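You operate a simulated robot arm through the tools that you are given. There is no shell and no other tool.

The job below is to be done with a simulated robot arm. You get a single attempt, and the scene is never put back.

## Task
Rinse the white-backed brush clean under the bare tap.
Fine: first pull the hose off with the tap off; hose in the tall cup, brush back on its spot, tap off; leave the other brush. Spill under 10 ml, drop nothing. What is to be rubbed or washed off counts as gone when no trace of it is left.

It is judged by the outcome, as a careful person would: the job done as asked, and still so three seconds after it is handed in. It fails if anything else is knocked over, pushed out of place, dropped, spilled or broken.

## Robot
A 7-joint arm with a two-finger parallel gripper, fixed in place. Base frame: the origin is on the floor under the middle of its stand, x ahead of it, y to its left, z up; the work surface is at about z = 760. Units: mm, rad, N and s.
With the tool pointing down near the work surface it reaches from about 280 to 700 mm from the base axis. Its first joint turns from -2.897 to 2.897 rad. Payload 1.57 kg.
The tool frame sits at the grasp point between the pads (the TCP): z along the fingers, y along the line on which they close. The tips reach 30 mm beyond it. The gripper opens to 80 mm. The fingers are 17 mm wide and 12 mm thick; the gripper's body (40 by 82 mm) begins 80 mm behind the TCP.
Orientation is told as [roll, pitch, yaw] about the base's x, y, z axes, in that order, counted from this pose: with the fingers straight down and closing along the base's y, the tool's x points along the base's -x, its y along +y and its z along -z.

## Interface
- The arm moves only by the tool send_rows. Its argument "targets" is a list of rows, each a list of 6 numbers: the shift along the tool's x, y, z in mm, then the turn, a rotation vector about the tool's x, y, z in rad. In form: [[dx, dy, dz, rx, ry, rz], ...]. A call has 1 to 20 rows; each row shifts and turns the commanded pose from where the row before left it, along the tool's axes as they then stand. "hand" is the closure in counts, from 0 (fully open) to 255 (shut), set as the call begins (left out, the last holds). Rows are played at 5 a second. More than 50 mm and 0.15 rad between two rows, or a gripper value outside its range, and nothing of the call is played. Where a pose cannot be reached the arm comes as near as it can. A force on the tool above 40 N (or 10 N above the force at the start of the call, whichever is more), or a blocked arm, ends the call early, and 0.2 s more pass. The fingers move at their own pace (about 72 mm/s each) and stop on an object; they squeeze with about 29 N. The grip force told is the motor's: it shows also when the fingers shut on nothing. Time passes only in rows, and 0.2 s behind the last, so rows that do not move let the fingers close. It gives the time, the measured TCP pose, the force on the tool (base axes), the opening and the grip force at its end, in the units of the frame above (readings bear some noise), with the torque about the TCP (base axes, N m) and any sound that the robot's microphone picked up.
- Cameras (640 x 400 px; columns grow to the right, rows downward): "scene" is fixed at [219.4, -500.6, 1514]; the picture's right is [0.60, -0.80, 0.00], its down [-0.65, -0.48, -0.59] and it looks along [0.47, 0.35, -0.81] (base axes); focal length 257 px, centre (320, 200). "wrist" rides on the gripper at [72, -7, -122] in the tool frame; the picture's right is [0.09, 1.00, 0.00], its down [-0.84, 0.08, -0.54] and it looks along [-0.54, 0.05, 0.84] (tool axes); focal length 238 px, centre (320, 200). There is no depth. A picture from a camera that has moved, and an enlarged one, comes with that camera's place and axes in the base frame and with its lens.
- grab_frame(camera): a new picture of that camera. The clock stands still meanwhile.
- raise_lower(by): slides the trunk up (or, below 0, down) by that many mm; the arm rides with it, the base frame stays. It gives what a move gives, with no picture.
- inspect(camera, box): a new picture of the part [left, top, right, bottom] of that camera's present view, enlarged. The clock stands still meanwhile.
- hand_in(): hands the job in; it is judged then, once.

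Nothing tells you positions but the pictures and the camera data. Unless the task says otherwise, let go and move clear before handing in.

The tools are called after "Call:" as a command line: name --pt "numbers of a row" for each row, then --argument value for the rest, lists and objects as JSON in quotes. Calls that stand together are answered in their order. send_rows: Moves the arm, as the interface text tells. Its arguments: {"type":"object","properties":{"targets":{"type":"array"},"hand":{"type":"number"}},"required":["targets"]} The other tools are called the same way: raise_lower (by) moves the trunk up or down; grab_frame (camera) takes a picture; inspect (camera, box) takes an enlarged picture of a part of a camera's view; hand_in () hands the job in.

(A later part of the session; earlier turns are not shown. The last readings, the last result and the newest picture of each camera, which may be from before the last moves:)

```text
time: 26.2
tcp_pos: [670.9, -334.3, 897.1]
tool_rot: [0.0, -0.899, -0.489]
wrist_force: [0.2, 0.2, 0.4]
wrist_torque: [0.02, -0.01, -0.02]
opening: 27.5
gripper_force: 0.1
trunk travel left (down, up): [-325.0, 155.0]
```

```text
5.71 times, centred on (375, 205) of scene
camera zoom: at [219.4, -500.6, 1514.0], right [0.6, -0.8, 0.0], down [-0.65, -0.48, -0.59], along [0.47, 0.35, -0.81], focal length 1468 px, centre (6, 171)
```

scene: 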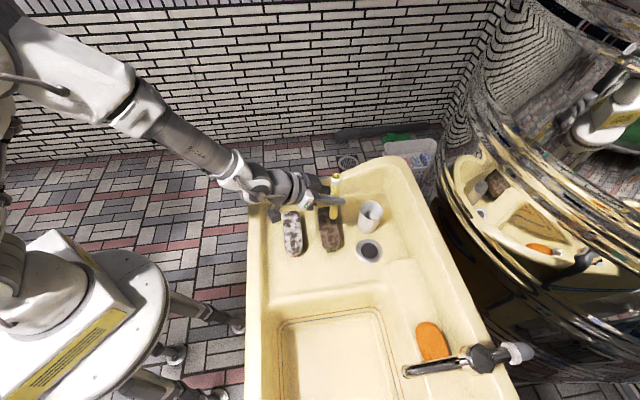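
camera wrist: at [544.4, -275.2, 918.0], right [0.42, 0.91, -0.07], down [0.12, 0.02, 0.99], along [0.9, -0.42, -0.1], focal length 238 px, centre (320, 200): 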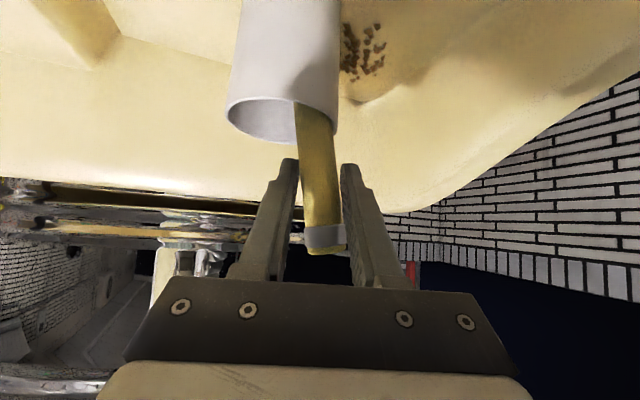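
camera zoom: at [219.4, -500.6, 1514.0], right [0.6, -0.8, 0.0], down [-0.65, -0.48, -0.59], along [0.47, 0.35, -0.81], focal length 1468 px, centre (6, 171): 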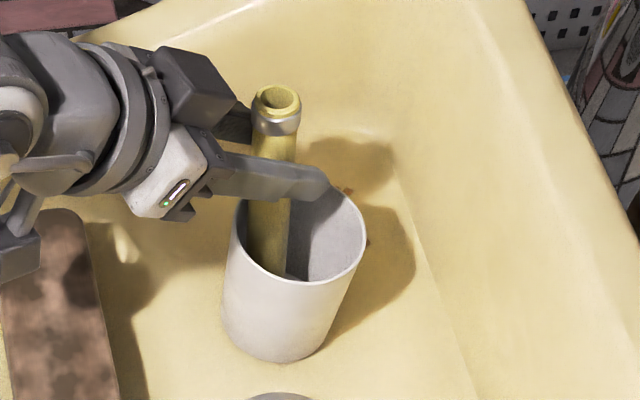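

The hose now leans on the rim. The fingertips are above the rim, so I'll open wider and back straight out along the tool axis.

Call:
send_rows --pt "0 0 0 0 0 0" --pt "0 0 0 0 0 0" --pt "0 0 0 0 0 0" --hand 90

Call:
grab_frame --camera "wrist"

Call:
send_rows --pt "0 0 -20 0 0 0" --pt "0 0 -20 0 0 0" --pt "0 0 -30 0 0 0" --pt "0 0 -30 0 0 0" --pt "0 0 -30 0 0 0"

Call:
grab_frame --camera "wrist"

Call:
inspect --camera "scene" --box '[280, 160, 420, 270]'

```text
time: 27.0
tcp_pos: [672.2, -334.3, 898.4]
tool_rot: [0.001, -0.899, -0.489]
wrist_force: [0.4, -0.2, -0.4]
wrist_torque: [0.02, 0.0, -0.01]
opening: 51.8
gripper_force: 0.0
trunk travel left (down, up): [-325.0, 155.0]
```

```text
taken
camera wrist: at [544.4, -275.2, 918.0], right [0.42, 0.91, -0.07], down [0.12, 0.02, 0.99], along [0.9, -0.42, -0.1], focal length 238 px, centre (320, 200)
```

wrist: 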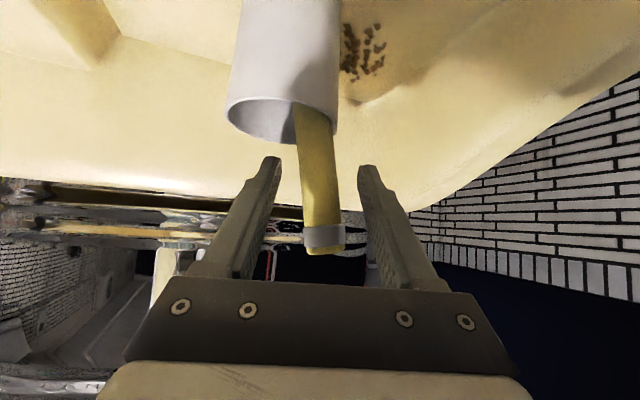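

```text
time: 28.2
tcp_pos: [578.0, -286.6, 977.0]
tool_rot: [-0.001, -0.9, -0.488]
wrist_force: [0.8, -0.1, -0.2]
wrist_torque: [0.01, 0.03, 0.0]
opening: 52.1
gripper_force: 0.1
trunk travel left (down, up): [-325.0, 155.0]
```

```text
taken
camera wrist: at [452.2, -229.1, 998.3], right [0.42, 0.91, -0.07], down [0.12, 0.02, 0.99], along [0.9, -0.42, -0.1], focal length 238 px, centre (320, 200)
```

wrist: 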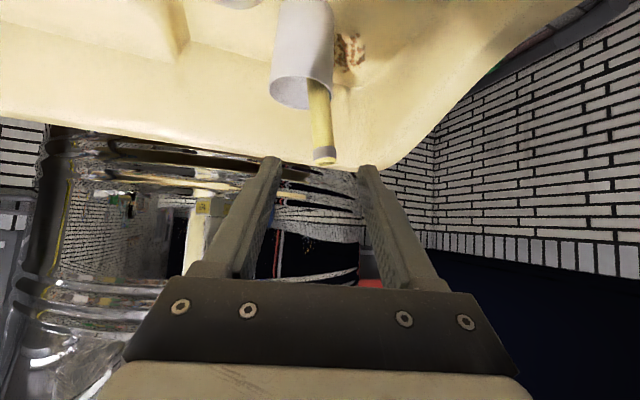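

```text
3.64 times, centred on (350, 215) of scene
camera zoom: at [219.4, -500.6, 1514.0], right [0.6, -0.8, 0.0], down [-0.65, -0.48, -0.59], along [0.47, 0.35, -0.81], focal length 934 px, centre (211, 146)
```

zoom: 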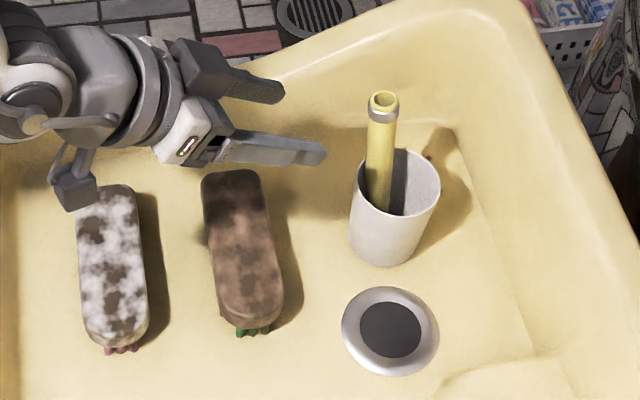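

The hose rests in the tall cup, leaning on its rim. Next is the tap knob. I'll move up and across to look at it from close by.

Call:
send_rows --pt "-6.2 -31.9 -23.1 0 0 0" --pt "-6.2 -31.9 -23.1 0 0 0" --pt "-6.2 -31.9 -23.1 0 0 0" --pt "-6.2 -31.9 -23.1 0 0 0" --pt "-6.2 -31.9 -23.1 0 0 0" --pt "-6.2 -31.9 -23.1 0 0 0" --pt "-6.2 -31.9 -23.1 0 0 0" --pt "-6.2 -31.9 -23.1 0 0 0" --pt "-6.2 -31.9 -23.1 0 0 0" --pt "0 0 0 0.1077 0 0.0855" --pt "0 0 0 0.1077 0 0.0855" --pt "0 0 0 0.1077 0 0.0855" --pt "0 0 0 0.1077 0 0.0855" --pt "0 0 0 0 0.149 0" --pt "0 0 0 0 0.149 0" --pt "0 0 0 0 0.149 0" --hand 0

Call:
grab_frame --camera "wrist"

Call:
grab_frame --camera "scene"

```text
time: 31.6
tcp_pos: [333.4, -478.6, 1152.5]
tool_rot: [0.001, -0.449, -1.038]
wrist_force: [-1.0, 1.1, 0.6]
wrist_torque: [0.02, -0.01, 0.0]
opening: 80.1
gripper_force: 0.0
trunk travel left (down, up): [-325.0, 155.0]
```

```text
taken
camera wrist: at [268.4, -381.6, 1230.7], right [0.82, 0.58, -0.04], down [0.33, -0.41, 0.85], along [0.47, -0.71, -0.52], focal length 238 px, centre (320, 200)
```

wrist: 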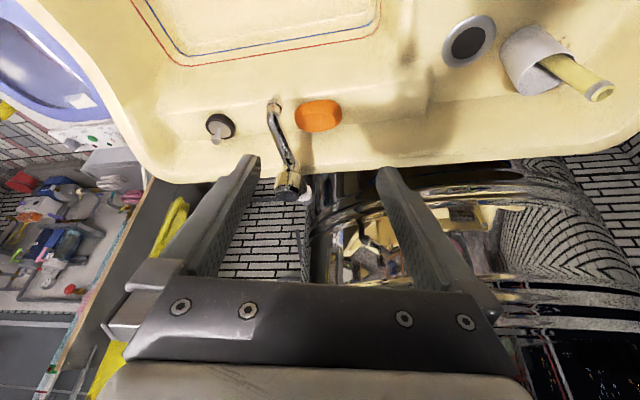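

```text
taken
```

scene: 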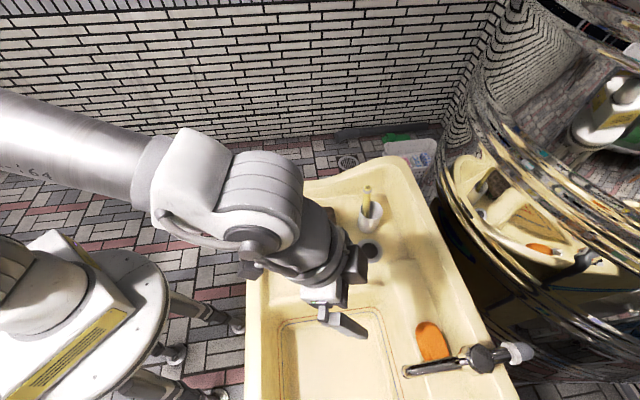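

Call:
inspect --camera "wrist" --box '[245, 85, 345, 215]'

Call:
inspect --camera "scene" --box '[390, 330, 540, 400]'

```text
3.08 times, centred on (295, 150) of wrist
camera zoom: at [268.4, -381.6, 1230.7], right [0.82, 0.58, -0.04], down [0.33, -0.41, 0.85], along [0.47, -0.71, -0.52], focal length 733 px, centre (397, 354)
```

zoom: 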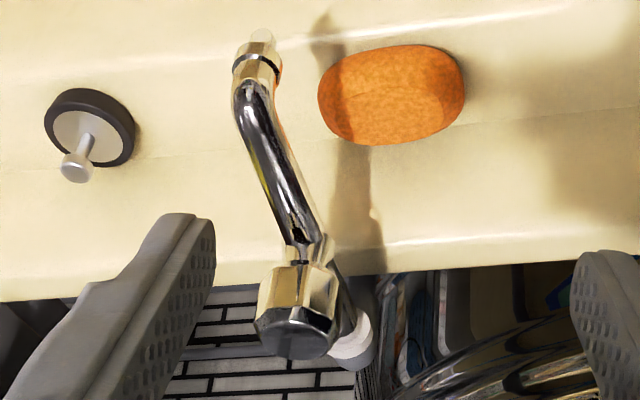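

```text
4.27 times, centred on (465, 365) of scene
camera zoom: at [219.4, -500.6, 1514.0], right [0.6, -0.8, 0.0], down [-0.65, -0.48, -0.59], along [0.47, 0.35, -0.81], focal length 1096 px, centre (-299, -504)
```

zoom: 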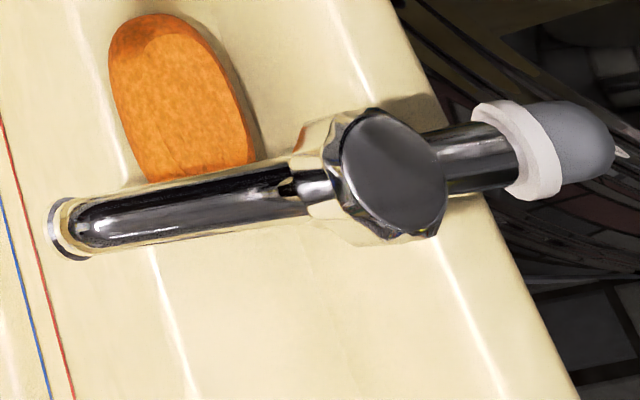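

The spout and knob are well resolved. The knob axis is near (410, -693) and z 966 to 1016, and the drain plug lies on the deck, so the drain is open. I'll approach to just above the knob with the tool tilted and the fingers open.

Call:
send_rows --pt "-22.6 -7.1 27.4 0 0 0" --pt "-22.6 -7.1 27.4 0 0 0" --pt "-22.6 -7.1 27.4 0 0 0" --pt "-22.6 -7.1 27.4 0 0 0" --pt "-22.6 -7.1 27.4 0 0 0" --pt "-22.6 -7.1 27.4 0 0 0" --pt "0 0 0 0 0 0"

Call:
grab_frame --camera "wrist"

Call:
grab_frame --camera "scene"

```text
time: 33.2
tcp_pos: [397.2, -667.2, 1060.1]
tool_rot: [-0.001, -0.449, -1.04]
wrist_force: [0.3, 0.1, -0.6]
wrist_torque: [0.02, 0.03, 0.0]
opening: 79.7
gripper_force: 0.0
trunk travel left (down, up): [-325.0, 155.0]
```

```text
taken
camera wrist: at [332.2, -568.8, 1139.0], right [0.82, 0.58, -0.04], down [0.33, -0.41, 0.85], along [0.47, -0.71, -0.52], focal length 238 px, centre (320, 200)
```

wrist: 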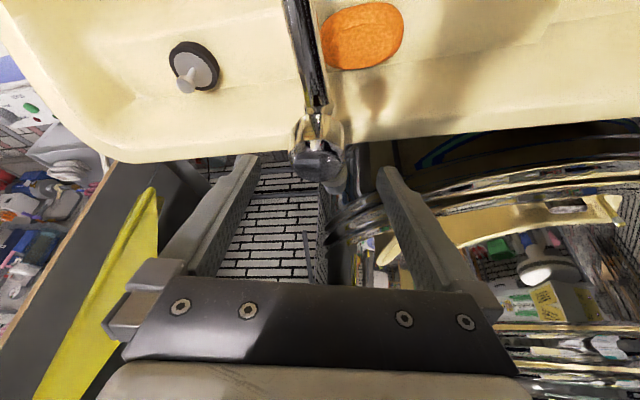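

```text
taken
```

scene: 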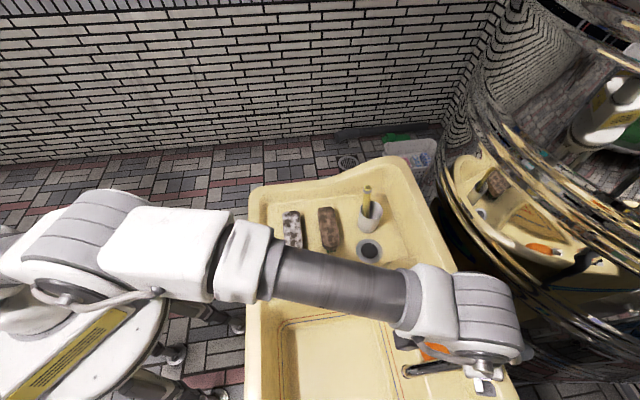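

Call:
inspect --camera "wrist" --box '[260, 90, 380, 210]'

```text
3.33 times, centred on (320, 150) of wrist
camera zoom: at [332.2, -568.8, 1139.0], right [0.82, 0.58, -0.04], down [0.33, -0.41, 0.85], along [0.47, -0.71, -0.52], focal length 794 px, centre (320, 367)
```

zoom: 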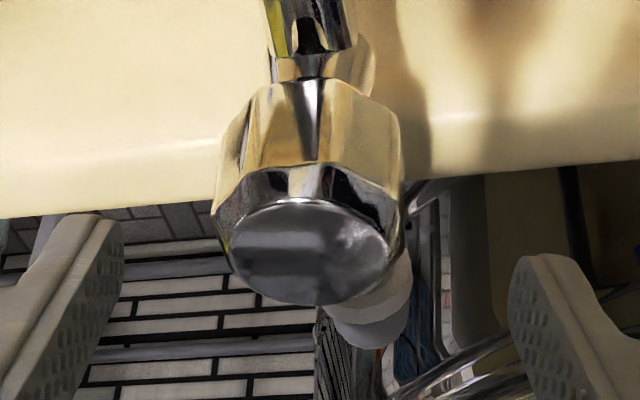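

The knob is centred between the fingers. I'll descend so the pads straddle it.

Call:
send_rows --pt "-0.43 -0.4 22.4 0 0 0" --pt "-0.43 -0.4 22.4 0 0 0" --pt "-0.43 -0.4 22.4 0 0 0" --pt "0 0 0 0 0 0"

Call:
grab_frame --camera "wrist"

Call:
inspect --camera "scene" --box '[400, 310, 540, 400]'

```text
time: 34.2
tcp_pos: [411.0, -693.7, 1001.3]
tool_rot: [0.0, -0.452, -1.039]
wrist_force: [0.3, 0.5, 0.4]
wrist_torque: [-0.02, 0.02, -0.02]
opening: 80.2
gripper_force: 0.1
trunk travel left (down, up): [-325.0, 155.0]
```

```text
taken
camera wrist: at [345.3, -596.0, 1080.3], right [0.82, 0.58, -0.04], down [0.33, -0.41, 0.85], along [0.47, -0.71, -0.52], focal length 238 px, centre (320, 200)
```

wrist: 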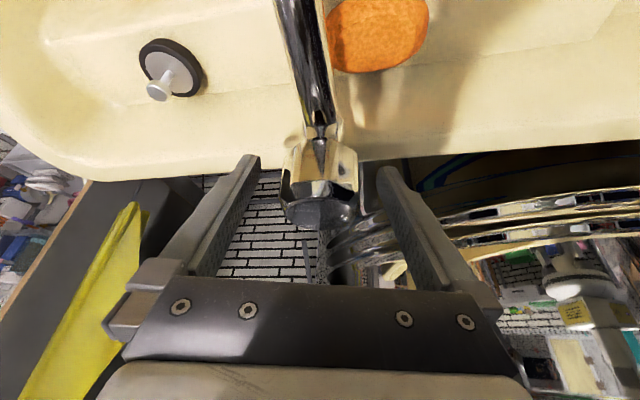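

```text
4.44 times, centred on (470, 355) of scene
camera zoom: at [219.4, -500.6, 1514.0], right [0.6, -0.8, 0.0], down [-0.65, -0.48, -0.59], along [0.47, 0.35, -0.81], focal length 1142 px, centre (-347, -489)
```

zoom: 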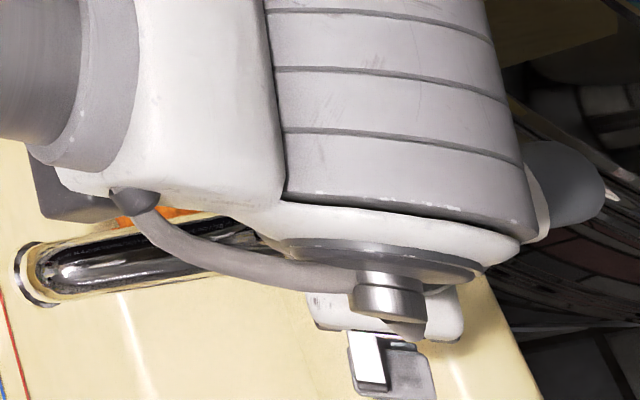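

The pads are on both sides of the knob. I'll close on it.

Call:
send_rows --pt "0 0 0 0 0 0" --pt "0 0 0 0 0 0" --pt "0 0 0 0 0 0" --hand 255

Call:
grab_frame --camera "wrist"

```text
time: 35.0
tcp_pos: [411.3, -694.6, 1001.9]
tool_rot: [0.0, -0.452, -1.038]
wrist_force: [0.8, 0.0, 0.0]
wrist_torque: [-0.03, -0.05, 0.02]
opening: 47.5
gripper_force: 45.3
trunk travel left (down, up): [-325.0, 155.0]
```

```text
taken
camera wrist: at [345.5, -595.7, 1080.4], right [0.82, 0.58, -0.04], down [0.33, -0.41, 0.85], along [0.48, -0.71, -0.52], focal length 238 px, centre (320, 200)
```

wrist: 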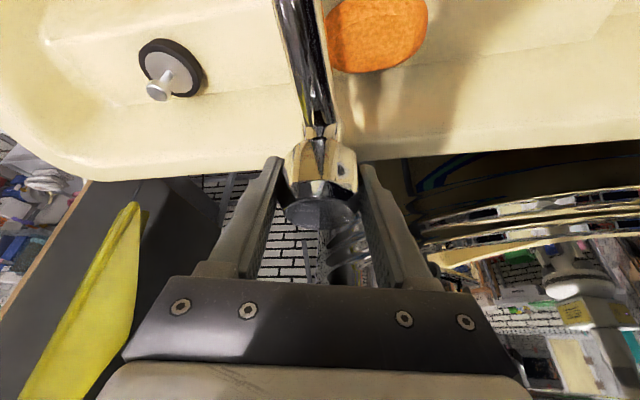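

I have the knob at 47.5 mm. I'll try turning it counter-clockwise, as seen from above, by about 0.3 rad and watch for torque and water.

Call:
send_rows --pt "0 0 0 -0.0437 0 -0.09" --pt "0 0 0 -0.0437 0 -0.09" --pt "0 0 0 -0.0437 0 -0.09" --pt "0 0 0 0 0 0"

Call:
grab_frame --camera "wrist"

Call:
inspect --camera "scene" --box '[340, 310, 480, 400]'

```text
time: 36.0
tcp_pos: [410.9, -693.3, 1001.0]
tool_rot: [-0.001, -0.454, -0.737]
wrist_force: [19.2, -11.0, -2.6]
wrist_torque: [-0.53, -0.59, 0.06]
opening: 47.5
gripper_force: 45.2
trunk travel left (down, up): [-325.0, 155.0]
```

```text
taken
camera wrist: at [318.7, -618.8, 1080.2], right [0.61, 0.79, -0.04], down [0.43, -0.29, 0.85], along [0.67, -0.54, -0.52], focal length 238 px, centre (320, 200)
```

wrist: 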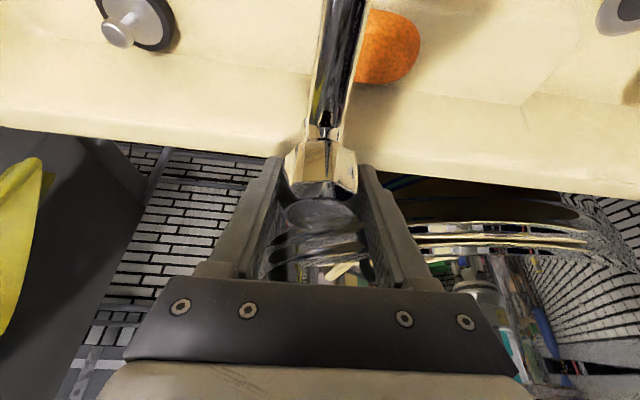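

```text
4.44 times, centred on (410, 355) of scene
camera zoom: at [219.4, -500.6, 1514.0], right [0.6, -0.8, 0.0], down [-0.65, -0.48, -0.59], along [0.47, 0.35, -0.81], focal length 1142 px, centre (-80, -489)
```

zoom: 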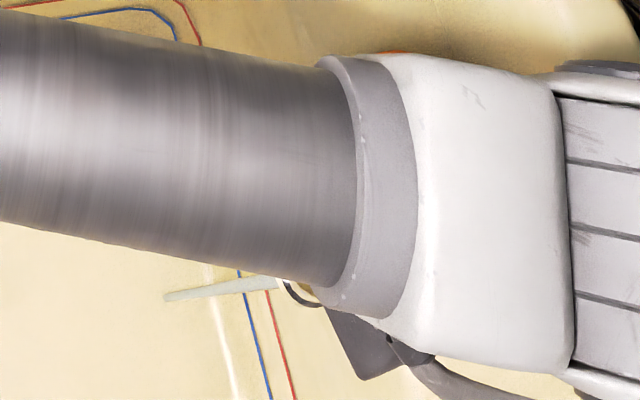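

A pale stream seems to show under the spout end in the scene view, so the tap is opening. I'll look closer before I turn it further.

Call:
inspect --camera "scene" --box '[350, 350, 420, 400]'

Call:
inspect --camera "wrist" --box '[270, 0, 380, 110]'

```text
8.00 times, centred on (385, 375) of scene
camera zoom: at [219.4, -500.6, 1514.0], right [0.6, -0.8, 0.0], down [-0.65, -0.48, -0.59], along [0.47, 0.35, -0.81], focal length 2055 px, centre (-200, -1200)
```

zoom: 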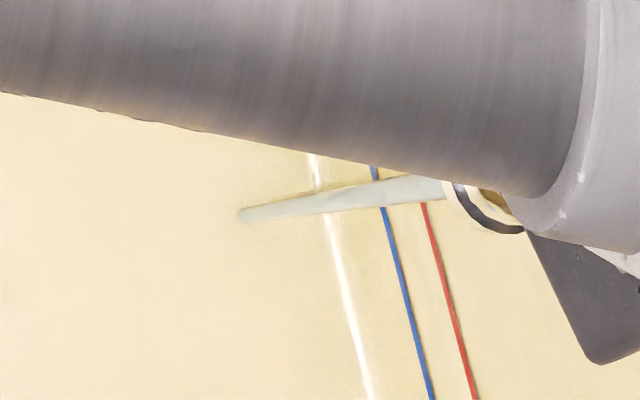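

```text
3.64 times, centred on (325, 55) of wrist
camera zoom: at [318.7, -618.8, 1080.2], right [0.61, 0.79, -0.04], down [0.43, -0.29, 0.85], along [0.67, -0.54, -0.52], focal length 867 px, centre (302, 727)
```

zoom: 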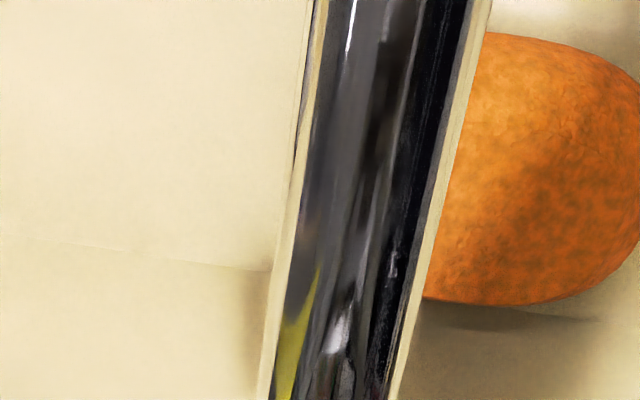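

Water is running in a thin stream straight down into the basin, hitting the floor at about z 577. That is a sensible flow, so I'll let go of the knob and back off.

Call:
send_rows --pt "0 0 0 0 0 0" --pt "0 0 0 0 0 0" --pt "0 0 0 0 0 0" --hand 0

Call:
send_rows --pt "0 0 -25 0 0 0" --pt "0 0 -35 0 0 0" --pt "0 0 -40 0 0 0" --pt "0 0 -40 0 0 0"

Call:
grab_frame --camera "wrist"

Call:
grab_frame --camera "scene"

```text
time: 36.8
tcp_pos: [408.5, -692.6, 1001.7]
tool_rot: [0.0, -0.452, -0.74]
wrist_force: [-0.2, -0.7, 0.1]
wrist_torque: [0.01, -0.02, 0.03]
opening: 79.7
gripper_force: 0.0
trunk travel left (down, up): [-325.0, 155.0]
```

```text
time: 37.8
tcp_pos: [366.0, -654.2, 1126.2]
tool_rot: [0.0, -0.452, -0.737]
wrist_force: [-0.3, 0.1, 0.3]
wrist_torque: [0.01, -0.02, -0.01]
opening: 80.0
gripper_force: 0.0
trunk travel left (down, up): [-325.0, 155.0]
```

```text
taken
camera wrist: at [274.1, -580.4, 1206.3], right [0.61, 0.79, -0.04], down [0.43, -0.29, 0.85], along [0.66, -0.54, -0.52], focal length 238 px, centre (320, 200)
```

wrist: 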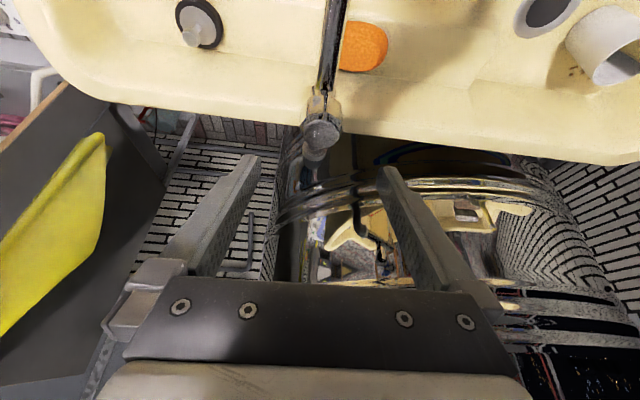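

```text
taken
```

scene: 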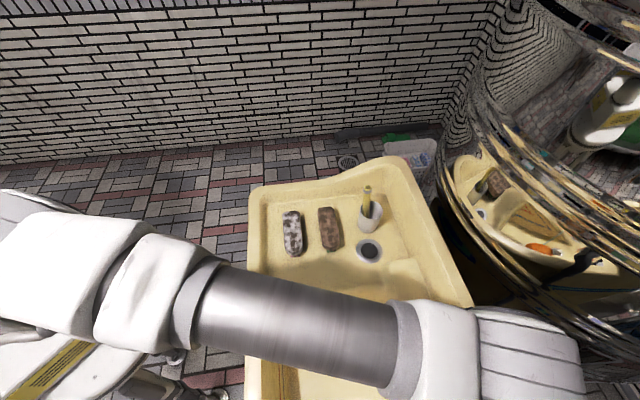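

Tap is running. Now I'll go back above the white-backed brush, straighten the tool and turn it to line up with the brush's long axis.

Call:
send_rows --pt "23.4 36.6 1.4 0 0 0" --pt "23.4 36.6 1.4 0 0 0" --pt "23.4 36.6 1.4 0 0 0" --pt "23.4 36.6 1.4 0 0 0" --pt "23.4 36.6 1.4 0 0 0" --pt "23.4 36.6 1.4 0 0 0" --pt "23.4 36.6 1.4 0 0 0" --pt "23.4 36.6 1.4 0 0 0" --pt "23.4 36.6 1.4 0 0 0" --pt "23.4 36.6 1.4 0 0 0" --pt "23.4 36.6 1.4 0 0 0" --pt "0 0 0 0 0.15 0" --pt "0 0 0 0 0.15 0" --pt "0 0 0 0 0.15 0"

Call:
send_rows --pt "0 0 0 0 0 -0.1467" --pt "0 0 0 0 0 -0.1467" --pt "0 0 0 0 0 -0.1467" --pt "0 0 0 0 0 -0.1467" --pt "0 0 0 0 0 -0.1467" --pt "0 0 0 0 0 -0.1467" --pt "0 0 0 0 0 -0.1467" --pt "0 0 0 0 0 -0.1467" --pt "0 0 0 0 0 -0.1467" --pt "0 0 0 0 0 -0.1467" --pt "0 0 0 0 0 0"

Call:
grab_frame --camera "wrist"

Call:
grab_frame --camera "scene"

```text
time: 40.8
tcp_pos: [467.2, -204.7, 1002.0]
tool_rot: [0.0, 0.0, -0.74]
wrist_force: [0.1, -0.1, 0.1]
wrist_torque: [0.0, 0.0, 0.0]
opening: 79.9
gripper_force: 0.1
trunk travel left (down, up): [-325.0, 155.0]
```

```text
time: 43.2
tcp_pos: [468.2, -202.4, 1001.1]
tool_rot: [-0.002, -0.001, 0.731]
wrist_force: [1.0, 0.1, -0.4]
wrist_torque: [0.0, 0.04, -0.02]
opening: 80.0
gripper_force: 0.0
trunk travel left (down, up): [-325.0, 155.0]
```

```text
taken
camera wrist: at [419.3, -257.5, 1124.7], right [-0.73, 0.68, 0.0], down [0.57, 0.62, 0.54], along [0.37, 0.4, -0.84], focal length 238 px, centre (320, 200)
```

wrist: 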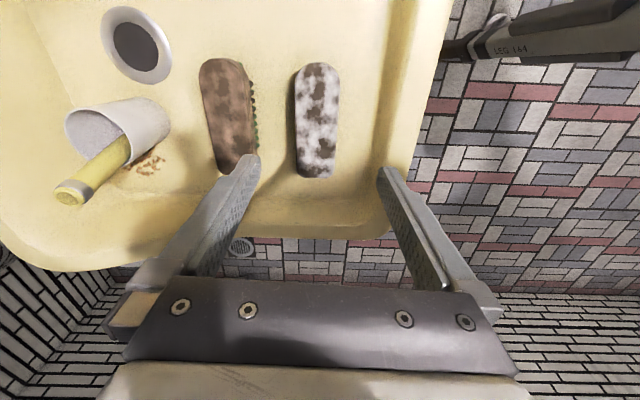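

```text
taken
```

scene: 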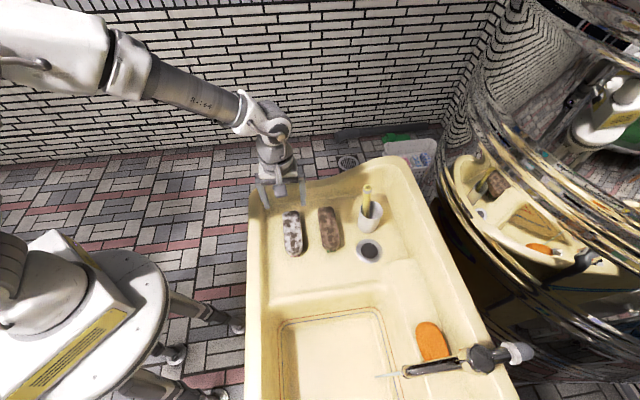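

Call:
inspect --camera "wrist" --box '[190, 40, 370, 190]'

Call:
inspect --camera "scene" --box '[270, 195, 350, 265]'

Call:
inspect --camera "scene" --box '[360, 350, 420, 400]'

```text
2.67 times, centred on (280, 115) of wrist
camera zoom: at [419.3, -257.5, 1124.7], right [-0.73, 0.68, 0.0], down [0.57, 0.62, 0.54], along [0.37, 0.4, -0.84], focal length 636 px, centre (427, 427)
```

zoom: 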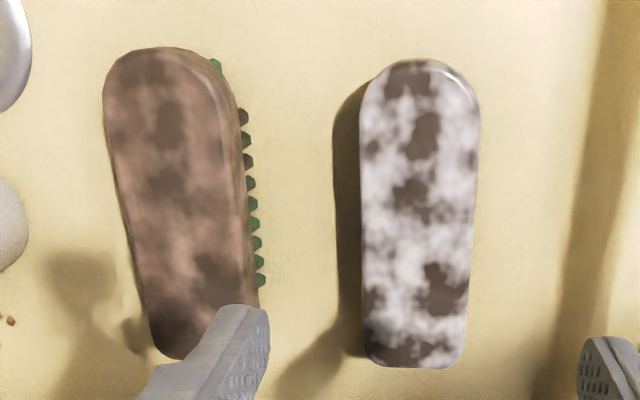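

```text
5.71 times, centred on (310, 230) of scene
camera zoom: at [219.4, -500.6, 1514.0], right [0.6, -0.8, 0.0], down [-0.65, -0.48, -0.59], along [0.47, 0.35, -0.81], focal length 1468 px, centre (377, 29)
```

zoom: 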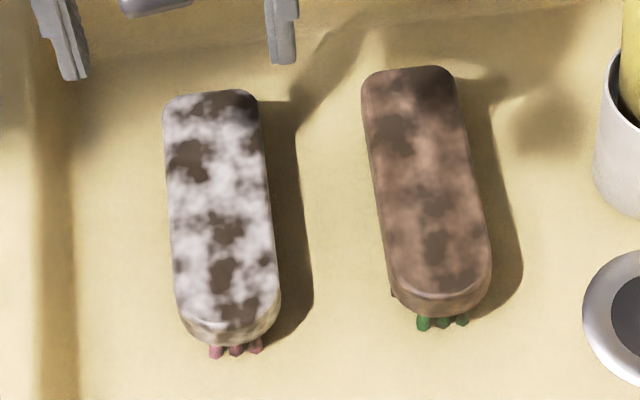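

```text
8.00 times, centred on (390, 375) of scene
camera zoom: at [219.4, -500.6, 1514.0], right [0.6, -0.8, 0.0], down [-0.65, -0.48, -0.59], along [0.47, 0.35, -0.81], focal length 2055 px, centre (-240, -1200)
```

zoom: 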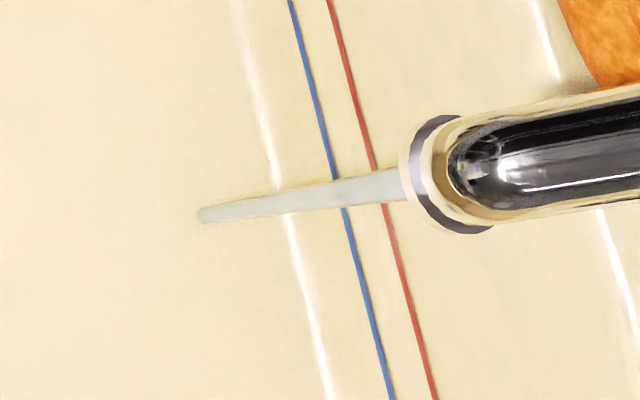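

The white-backed brush lies with its centre near (486, -193) and its axis at about 46°, roughly 154 by 57 mm. I'll take it near one end with the tool leaned 0.4 rad, so the rest can go under the spout. I'll go lower to check first.

Call:
send_rows --pt "9.8 -2.9 40.3 0 0 0" --pt "9.8 -2.9 40.3 0 0 0" --pt "9.8 -2.9 40.3 0 0 0" --pt "0 0 0 0 0 -0.069" --pt "0 0 0 0 -0.1333 0" --pt "0 0 0 0 -0.1333 0" --pt "0 0 0 0 -0.1333 0" --pt "0 0 0 0 0 0"

Call:
grab_frame --camera "wrist"

Call:
inspect --camera "scene" --box '[250, 180, 370, 270]'

```text
time: 45.0
tcp_pos: [451.3, -231.1, 881.1]
tool_rot: [-0.003, -0.401, 0.799]
wrist_force: [-0.6, -0.5, 0.4]
wrist_torque: [0.01, -0.02, 0.04]
opening: 80.1
gripper_force: 0.0
trunk travel left (down, up): [-325.0, 155.0]
```

```text
taken
camera wrist: at [376.5, -316.9, 966.4], right [-0.77, 0.63, -0.04], down [0.33, 0.46, 0.83], along [0.54, 0.62, -0.56], focal length 238 px, centre (320, 200)
```

wrist: 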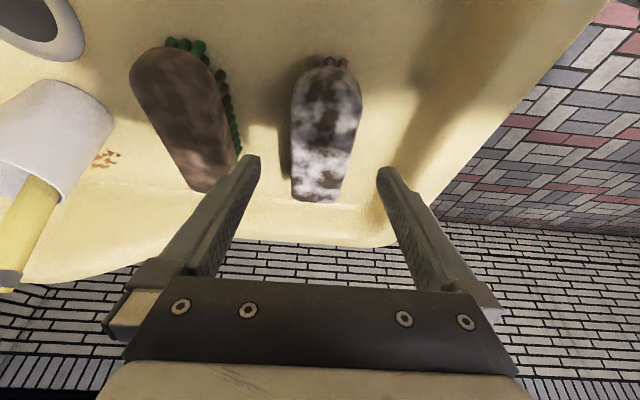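

```text
4.44 times, centred on (310, 225) of scene
camera zoom: at [219.4, -500.6, 1514.0], right [0.6, -0.8, 0.0], down [-0.65, -0.48, -0.59], along [0.47, 0.35, -0.81], focal length 1142 px, centre (364, 89)
```

zoom: 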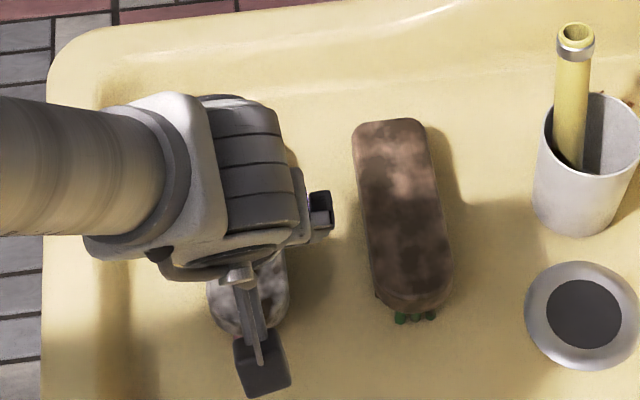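

Call:
send_rows --pt "7 0.4 18.2 0 0 0" --pt "7 0.4 18.2 0 0 0" --pt "7 0.4 18.2 0 0 0" --pt "0 0 0 0 0 0"

Call:
grab_frame --camera "wrist"

Call:
inspect --camera "wrist" --box '[220, 60, 420, 280]'

```text
time: 46.0
tcp_pos: [452.9, -229.2, 825.2]
tool_rot: [-0.001, -0.399, 0.799]
wrist_force: [-0.1, 0.4, -0.2]
wrist_torque: [-0.03, 0.0, 0.02]
opening: 79.8
gripper_force: 0.0
trunk travel left (down, up): [-325.0, 155.0]
```

```text
taken
camera wrist: at [377.3, -315.4, 909.2], right [-0.77, 0.63, -0.04], down [0.33, 0.46, 0.82], along [0.54, 0.62, -0.56], focal length 238 px, centre (320, 200)
```

wrist: 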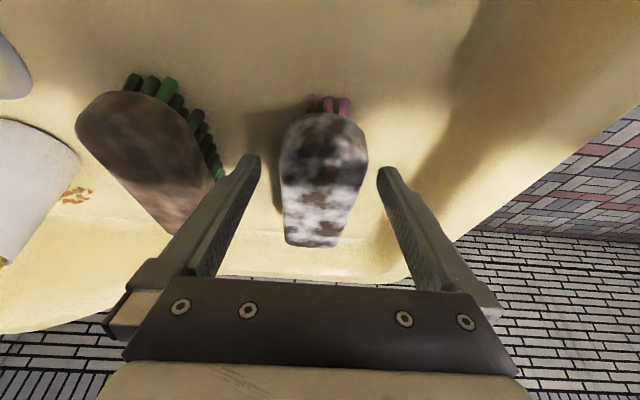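

```text
1.82 times, centred on (320, 170) of wrist
camera zoom: at [377.3, -315.4, 909.2], right [-0.77, 0.63, -0.04], down [0.33, 0.46, 0.82], along [0.54, 0.62, -0.56], focal length 433 px, centre (320, 254)
```

zoom: 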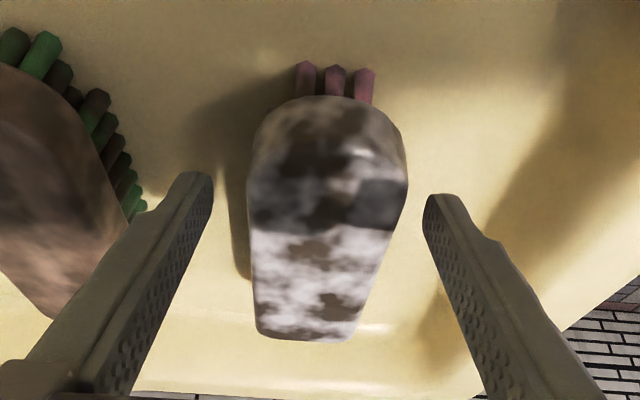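

The brush sits centred between the fingers, its top at about z 790 and the ledge at about 759. I'll go down to z 796, so the tips stay clear of the ledge, then close.

Call:
send_rows --pt "5.65 0 13.35 0 0 0" --pt "5.65 0 13.35 0 0 0" --pt "0 0 0 0 0 0"

Call:
grab_frame --camera "wrist"

```text
time: 46.8
tcp_pos: [452.6, -228.3, 794.4]
tool_rot: [-0.001, -0.401, 0.797]
wrist_force: [-0.2, -0.8, 0.1]
wrist_torque: [0.03, 0.0, 0.01]
opening: 80.0
gripper_force: 0.0
trunk travel left (down, up): [-325.0, 155.0]
```

```text
taken
camera wrist: at [377.9, -314.7, 879.6], right [-0.77, 0.63, -0.04], down [0.33, 0.46, 0.82], along [0.54, 0.62, -0.56], focal length 238 px, centre (320, 200)
```

wrist: 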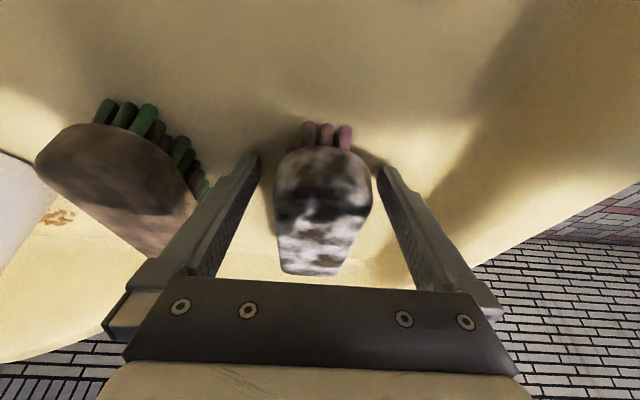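

Call:
send_rows --pt "0 0 0 0 0 0" --pt "0 0 0 0 0 0" --pt "0 0 0 0 0 0" --hand 255

Call:
grab_frame --camera "wrist"

```text
time: 47.6
tcp_pos: [452.0, -228.5, 794.0]
tool_rot: [-0.001, -0.4, 0.796]
wrist_force: [0.9, 0.3, 0.5]
wrist_torque: [-0.04, 0.06, 0.01]
opening: 55.6
gripper_force: 28.4
trunk travel left (down, up): [-325.0, 155.0]
```

```text
taken
camera wrist: at [377.9, -314.8, 879.8], right [-0.77, 0.63, -0.04], down [0.33, 0.46, 0.82], along [0.54, 0.62, -0.56], focal length 238 px, centre (320, 200)
```

wrist: 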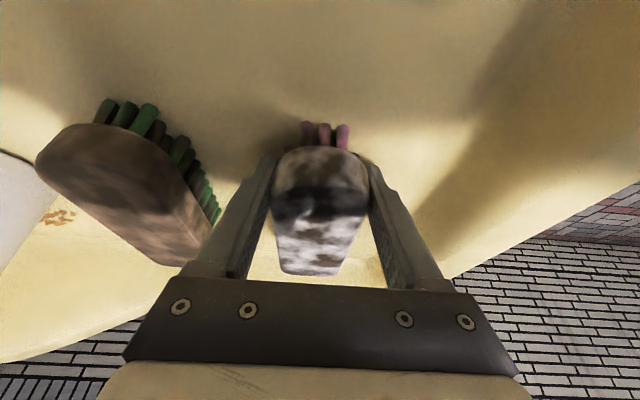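

I have a firm grip at 55.6 mm. I'll lift straight up and check.

Call:
send_rows --pt "-5.84 0 -13.8 0 0 0" --pt "-11.7 0 -27.6 0 0 0" --pt "-15.6 0 -36.8 0 0 0" --pt "-15.6 0 -36.8 0 0 0" --pt "-15.6 0 -36.8 0 0 0" --pt "-11.7 0 -27.6 0 0 0" --pt "0 0 0 0 0 0"

Call:
grab_frame --camera "wrist"

Call:
grab_frame --camera "scene"

```text
time: 49.2
tcp_pos: [451.0, -230.0, 988.9]
tool_rot: [-0.001, -0.401, 0.8]
wrist_force: [0.9, -0.5, -0.9]
wrist_torque: [-0.04, 0.06, -0.02]
opening: 55.7
gripper_force: 28.4
trunk travel left (down, up): [-325.0, 155.0]
```

```text
taken
camera wrist: at [376.8, -315.4, 1074.2], right [-0.77, 0.63, -0.04], down [0.33, 0.46, 0.82], along [0.54, 0.62, -0.56], focal length 238 px, centre (320, 200)
```

wrist: 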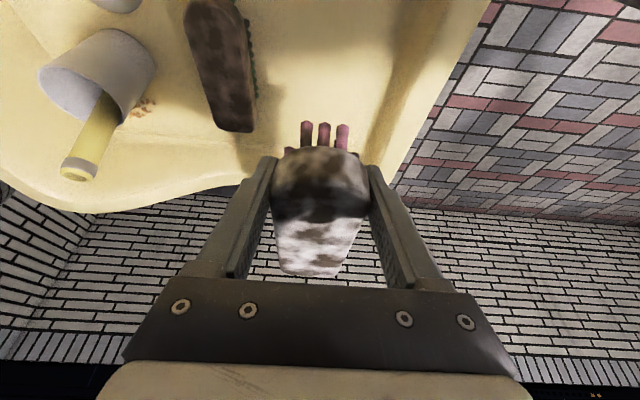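

```text
taken
```

scene: 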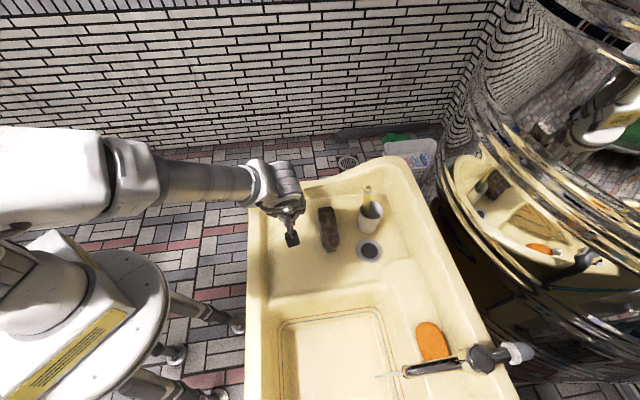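

The brush is held firmly and level. I'll carry it over the open middle of the sink and turn it half around, so it can reach under the spout from the drainboard side.

Call:
send_rows --pt "30.7 -13.5 -15.4 0 0 0" --pt "30.7 -13.5 -15.4 0 0 0" --pt "30.7 -13.5 -15.4 0 0 0" --pt "30.7 -13.5 -15.4 0 0 0" --pt "30.7 -13.5 -15.4 0 0 0" --pt "0 0 0 0.0556 0 0.1315" --pt "0 0 0 0.0556 0 0.1315" --pt "0 0 0 0.0556 0 0.1315" --pt "0 0 0 0.0556 0 0.1315" --pt "0 0 0 0.0556 0 0.1315" --pt "0 0 0 0.0556 0 0.1315" --pt "0 0 0 0.0556 0 0.1315" --pt "0 0 0 0.0556 0 0.1315" --pt "0 0 0 0.0556 0 0.1315" --pt "0 0 0 0.0556 0 0.1315" --pt "0 0 0 0.0556 0 0.1315"

Call:
send_rows --pt "0 0 0 0.0556 0 0.1315" --pt "0 0 0 0.0556 0 0.1315" --pt "0 0 0 0.0556 0 0.1315" --pt "0 0 0 0.0556 0 0.1315" --pt "0 0 0 0.0556 0 0.1315" --pt "0 0 0 0.0556 0 0.1315" --pt "0 0 0 0.0556 0 0.1315" --pt "0 0 0 0.0556 0 0.1315" --pt "0 0 0 0.0556 0 0.1315" --pt "0 0 0 0.0556 0 0.1315" --pt "0 0 0 0.0556 0 0.1315" --pt "0 0 0 0 0 0"

Call:
grab_frame --camera "wrist"

Call:
grab_frame --camera "scene"

```text
time: 52.6
tcp_pos: [382.1, -398.8, 1000.8]
tool_rot: [-0.001, -0.403, -0.775]
wrist_force: [-0.2, -1.0, -1.0]
wrist_torque: [0.06, 0.02, -0.02]
opening: 55.7
gripper_force: 29.1
trunk travel left (down, up): [-325.0, 155.0]
```

```text
time: 55.2
tcp_pos: [382.2, -398.1, 1000.1]
tool_rot: [0.0, -0.401, -2.346]
wrist_force: [0.8, 0.0, -2.1]
wrist_torque: [0.0, -0.08, 0.01]
opening: 55.6
gripper_force: 28.9
trunk travel left (down, up): [-325.0, 155.0]
```

```text
taken
camera wrist: at [456.8, -313.2, 1084.8], right [0.77, -0.64, -0.03], down [-0.34, -0.45, 0.83], along [-0.54, -0.63, -0.56], focal length 238 px, centre (320, 200)
```

wrist: 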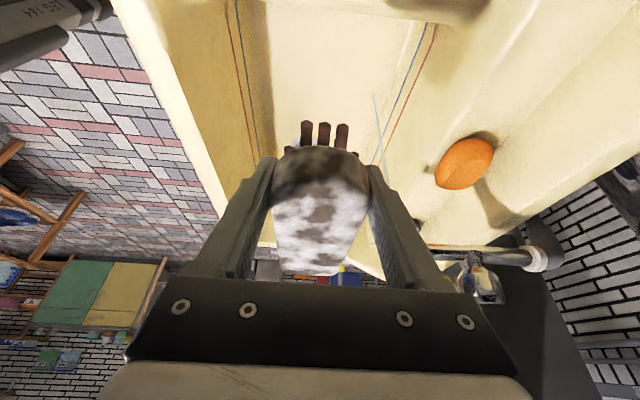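

```text
taken
```

scene: 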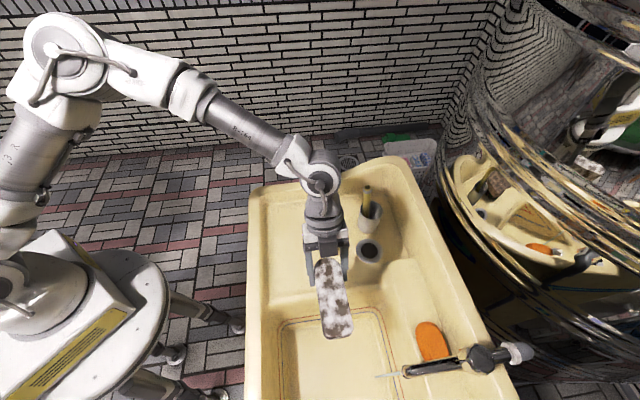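

The turned brush looks good in both views and the stream is visible. I'll move beside the stream and lower to rinsing height, with the far end of the brush still about 40 mm short of the water.

Call:
send_rows --pt "-6.2 40.7 2.6 0 0 0" --pt "-6.2 40.7 2.6 0 0 0" --pt "-6.2 40.7 2.6 0 0 0" --pt "14.1 0 33.1 0 0 0" --pt "14.1 0 33.1 0 0 0" --pt "14.1 0 33.1 0 0 0" --pt "14.1 0 33.1 0 0 0" --pt "14.1 0 33.1 0 0 0" --pt "0 0 0 0 0 0"

Call:
grab_frame --camera "wrist"

Call:
inspect --camera "scene" --box '[300, 280, 480, 400]'

```text
time: 57.2
tcp_pos: [457.4, -496.2, 822.9]
tool_rot: [0.003, -0.402, -2.344]
wrist_force: [0.5, 0.4, -1.8]
wrist_torque: [0.05, -0.01, 0.0]
opening: 55.5
gripper_force: 28.9
trunk travel left (down, up): [-325.0, 155.0]
```

```text
taken
camera wrist: at [530.9, -409.6, 908.1], right [0.77, -0.63, -0.03], down [-0.33, -0.45, 0.83], along [-0.54, -0.63, -0.56], focal length 238 px, centre (320, 200)
```

wrist: 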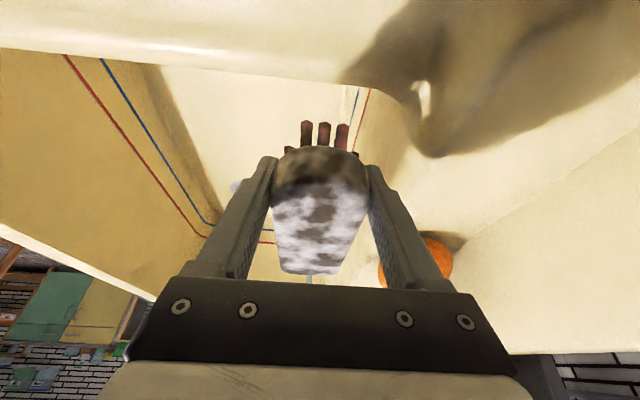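

```text
3.33 times, centred on (390, 340) of scene
camera zoom: at [219.4, -500.6, 1514.0], right [0.6, -0.8, 0.0], down [-0.65, -0.48, -0.59], along [0.47, 0.35, -0.81], focal length 856 px, centre (87, -267)
```

zoom: 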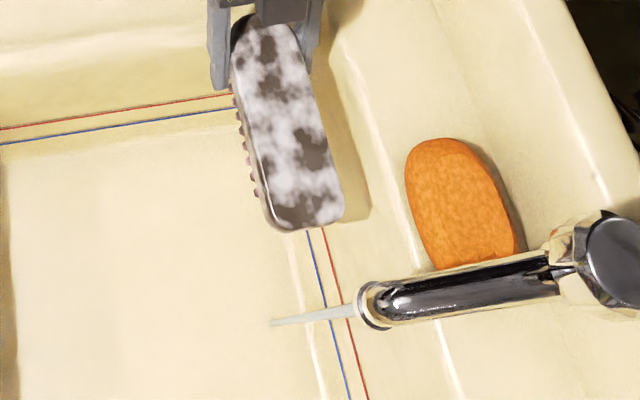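

The stream is lined up with the brush's middle line. I'll feed the brush slowly under it once, stop with the gripper well clear of the spout, and look at the effect.

Call:
send_rows --pt "-9.2 0 3.9 0 0 0" --pt "-9.2 0 3.9 0 0 0" --pt "-9.2 0 3.9 0 0 0" --pt "-9.2 0 3.9 0 0 0" --pt "-9.2 0 3.9 0 0 0" --pt "-9.2 0 3.9 0 0 0" --pt "-9.2 0 3.9 0 0 0" --pt "-9.2 0 3.9 0 0 0" --pt "-9.2 0 3.9 0 0 0" --pt "0 0 0 0 0 0"

Call:
grab_frame --camera "wrist"

Call:
inspect --camera "scene" --box '[300, 280, 480, 400]'

```text
time: 59.4
tcp_pos: [393.2, -563.2, 819.1]
tool_rot: [0.003, -0.401, -2.343]
wrist_force: [0.9, 0.8, -1.0]
wrist_torque: [0.05, -0.07, -0.02]
opening: 55.3
gripper_force: 29.2
trunk travel left (down, up): [-325.0, 155.0]
```

```text
taken
camera wrist: at [468.3, -477.0, 904.4], right [0.77, -0.63, -0.03], down [-0.33, -0.45, 0.83], along [-0.54, -0.63, -0.56], focal length 238 px, centre (320, 200)
```

wrist: 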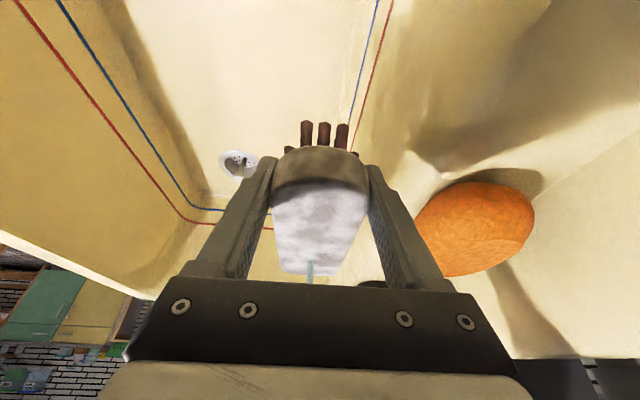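

```text
3.33 times, centred on (390, 340) of scene
camera zoom: at [219.4, -500.6, 1514.0], right [0.6, -0.8, 0.0], down [-0.65, -0.48, -0.59], along [0.47, 0.35, -0.81], focal length 856 px, centre (87, -267)
```

zoom: 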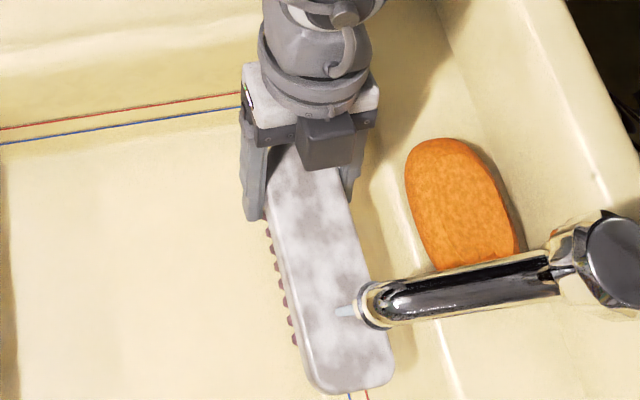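

The dirt is fading over the whole back while it is under the stream. I'll keep it there, moving slowly along its length, and look again.

Call:
send_rows --pt "-9.2 0 3.9 0 0 0" --pt "-9.2 0 3.9 0 0 0" --pt "-4.6 0 1.95 0 0 0" --pt "0 0 0 0 0 0" --pt "4.6 0 -1.95 0 0 0" --pt "9.2 0 -3.9 0 0 0" --pt "9.2 0 -3.9 0 0 0" --pt "0 0 0 0 0 0"

Call:
grab_frame --camera "wrist"

Call:
inspect --camera "scene" --box '[300, 280, 480, 400]'

```text
time: 61.2
tcp_pos: [392.0, -561.1, 819.7]
tool_rot: [0.0, -0.402, -2.345]
wrist_force: [-0.4, -0.1, -1.1]
wrist_torque: [0.03, -0.03, -0.01]
opening: 55.7
gripper_force: 28.7
trunk travel left (down, up): [-325.0, 155.0]
```

```text
taken
camera wrist: at [466.1, -476.0, 905.2], right [0.77, -0.63, -0.03], down [-0.34, -0.45, 0.83], along [-0.54, -0.63, -0.56], focal length 238 px, centre (320, 200)
```

wrist: 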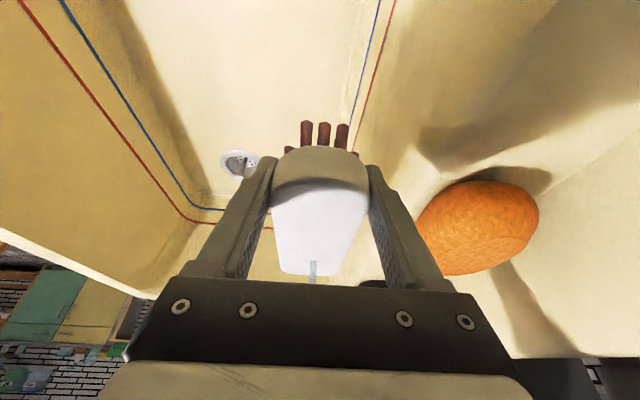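

```text
3.33 times, centred on (390, 340) of scene
camera zoom: at [219.4, -500.6, 1514.0], right [0.6, -0.8, 0.0], down [-0.65, -0.48, -0.59], along [0.47, 0.35, -0.81], focal length 856 px, centre (87, -267)
```

zoom: 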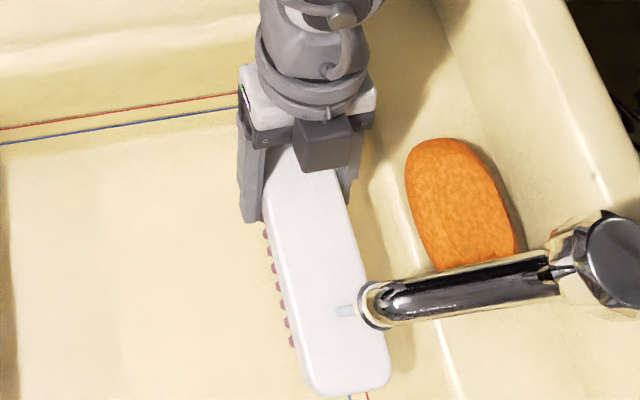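

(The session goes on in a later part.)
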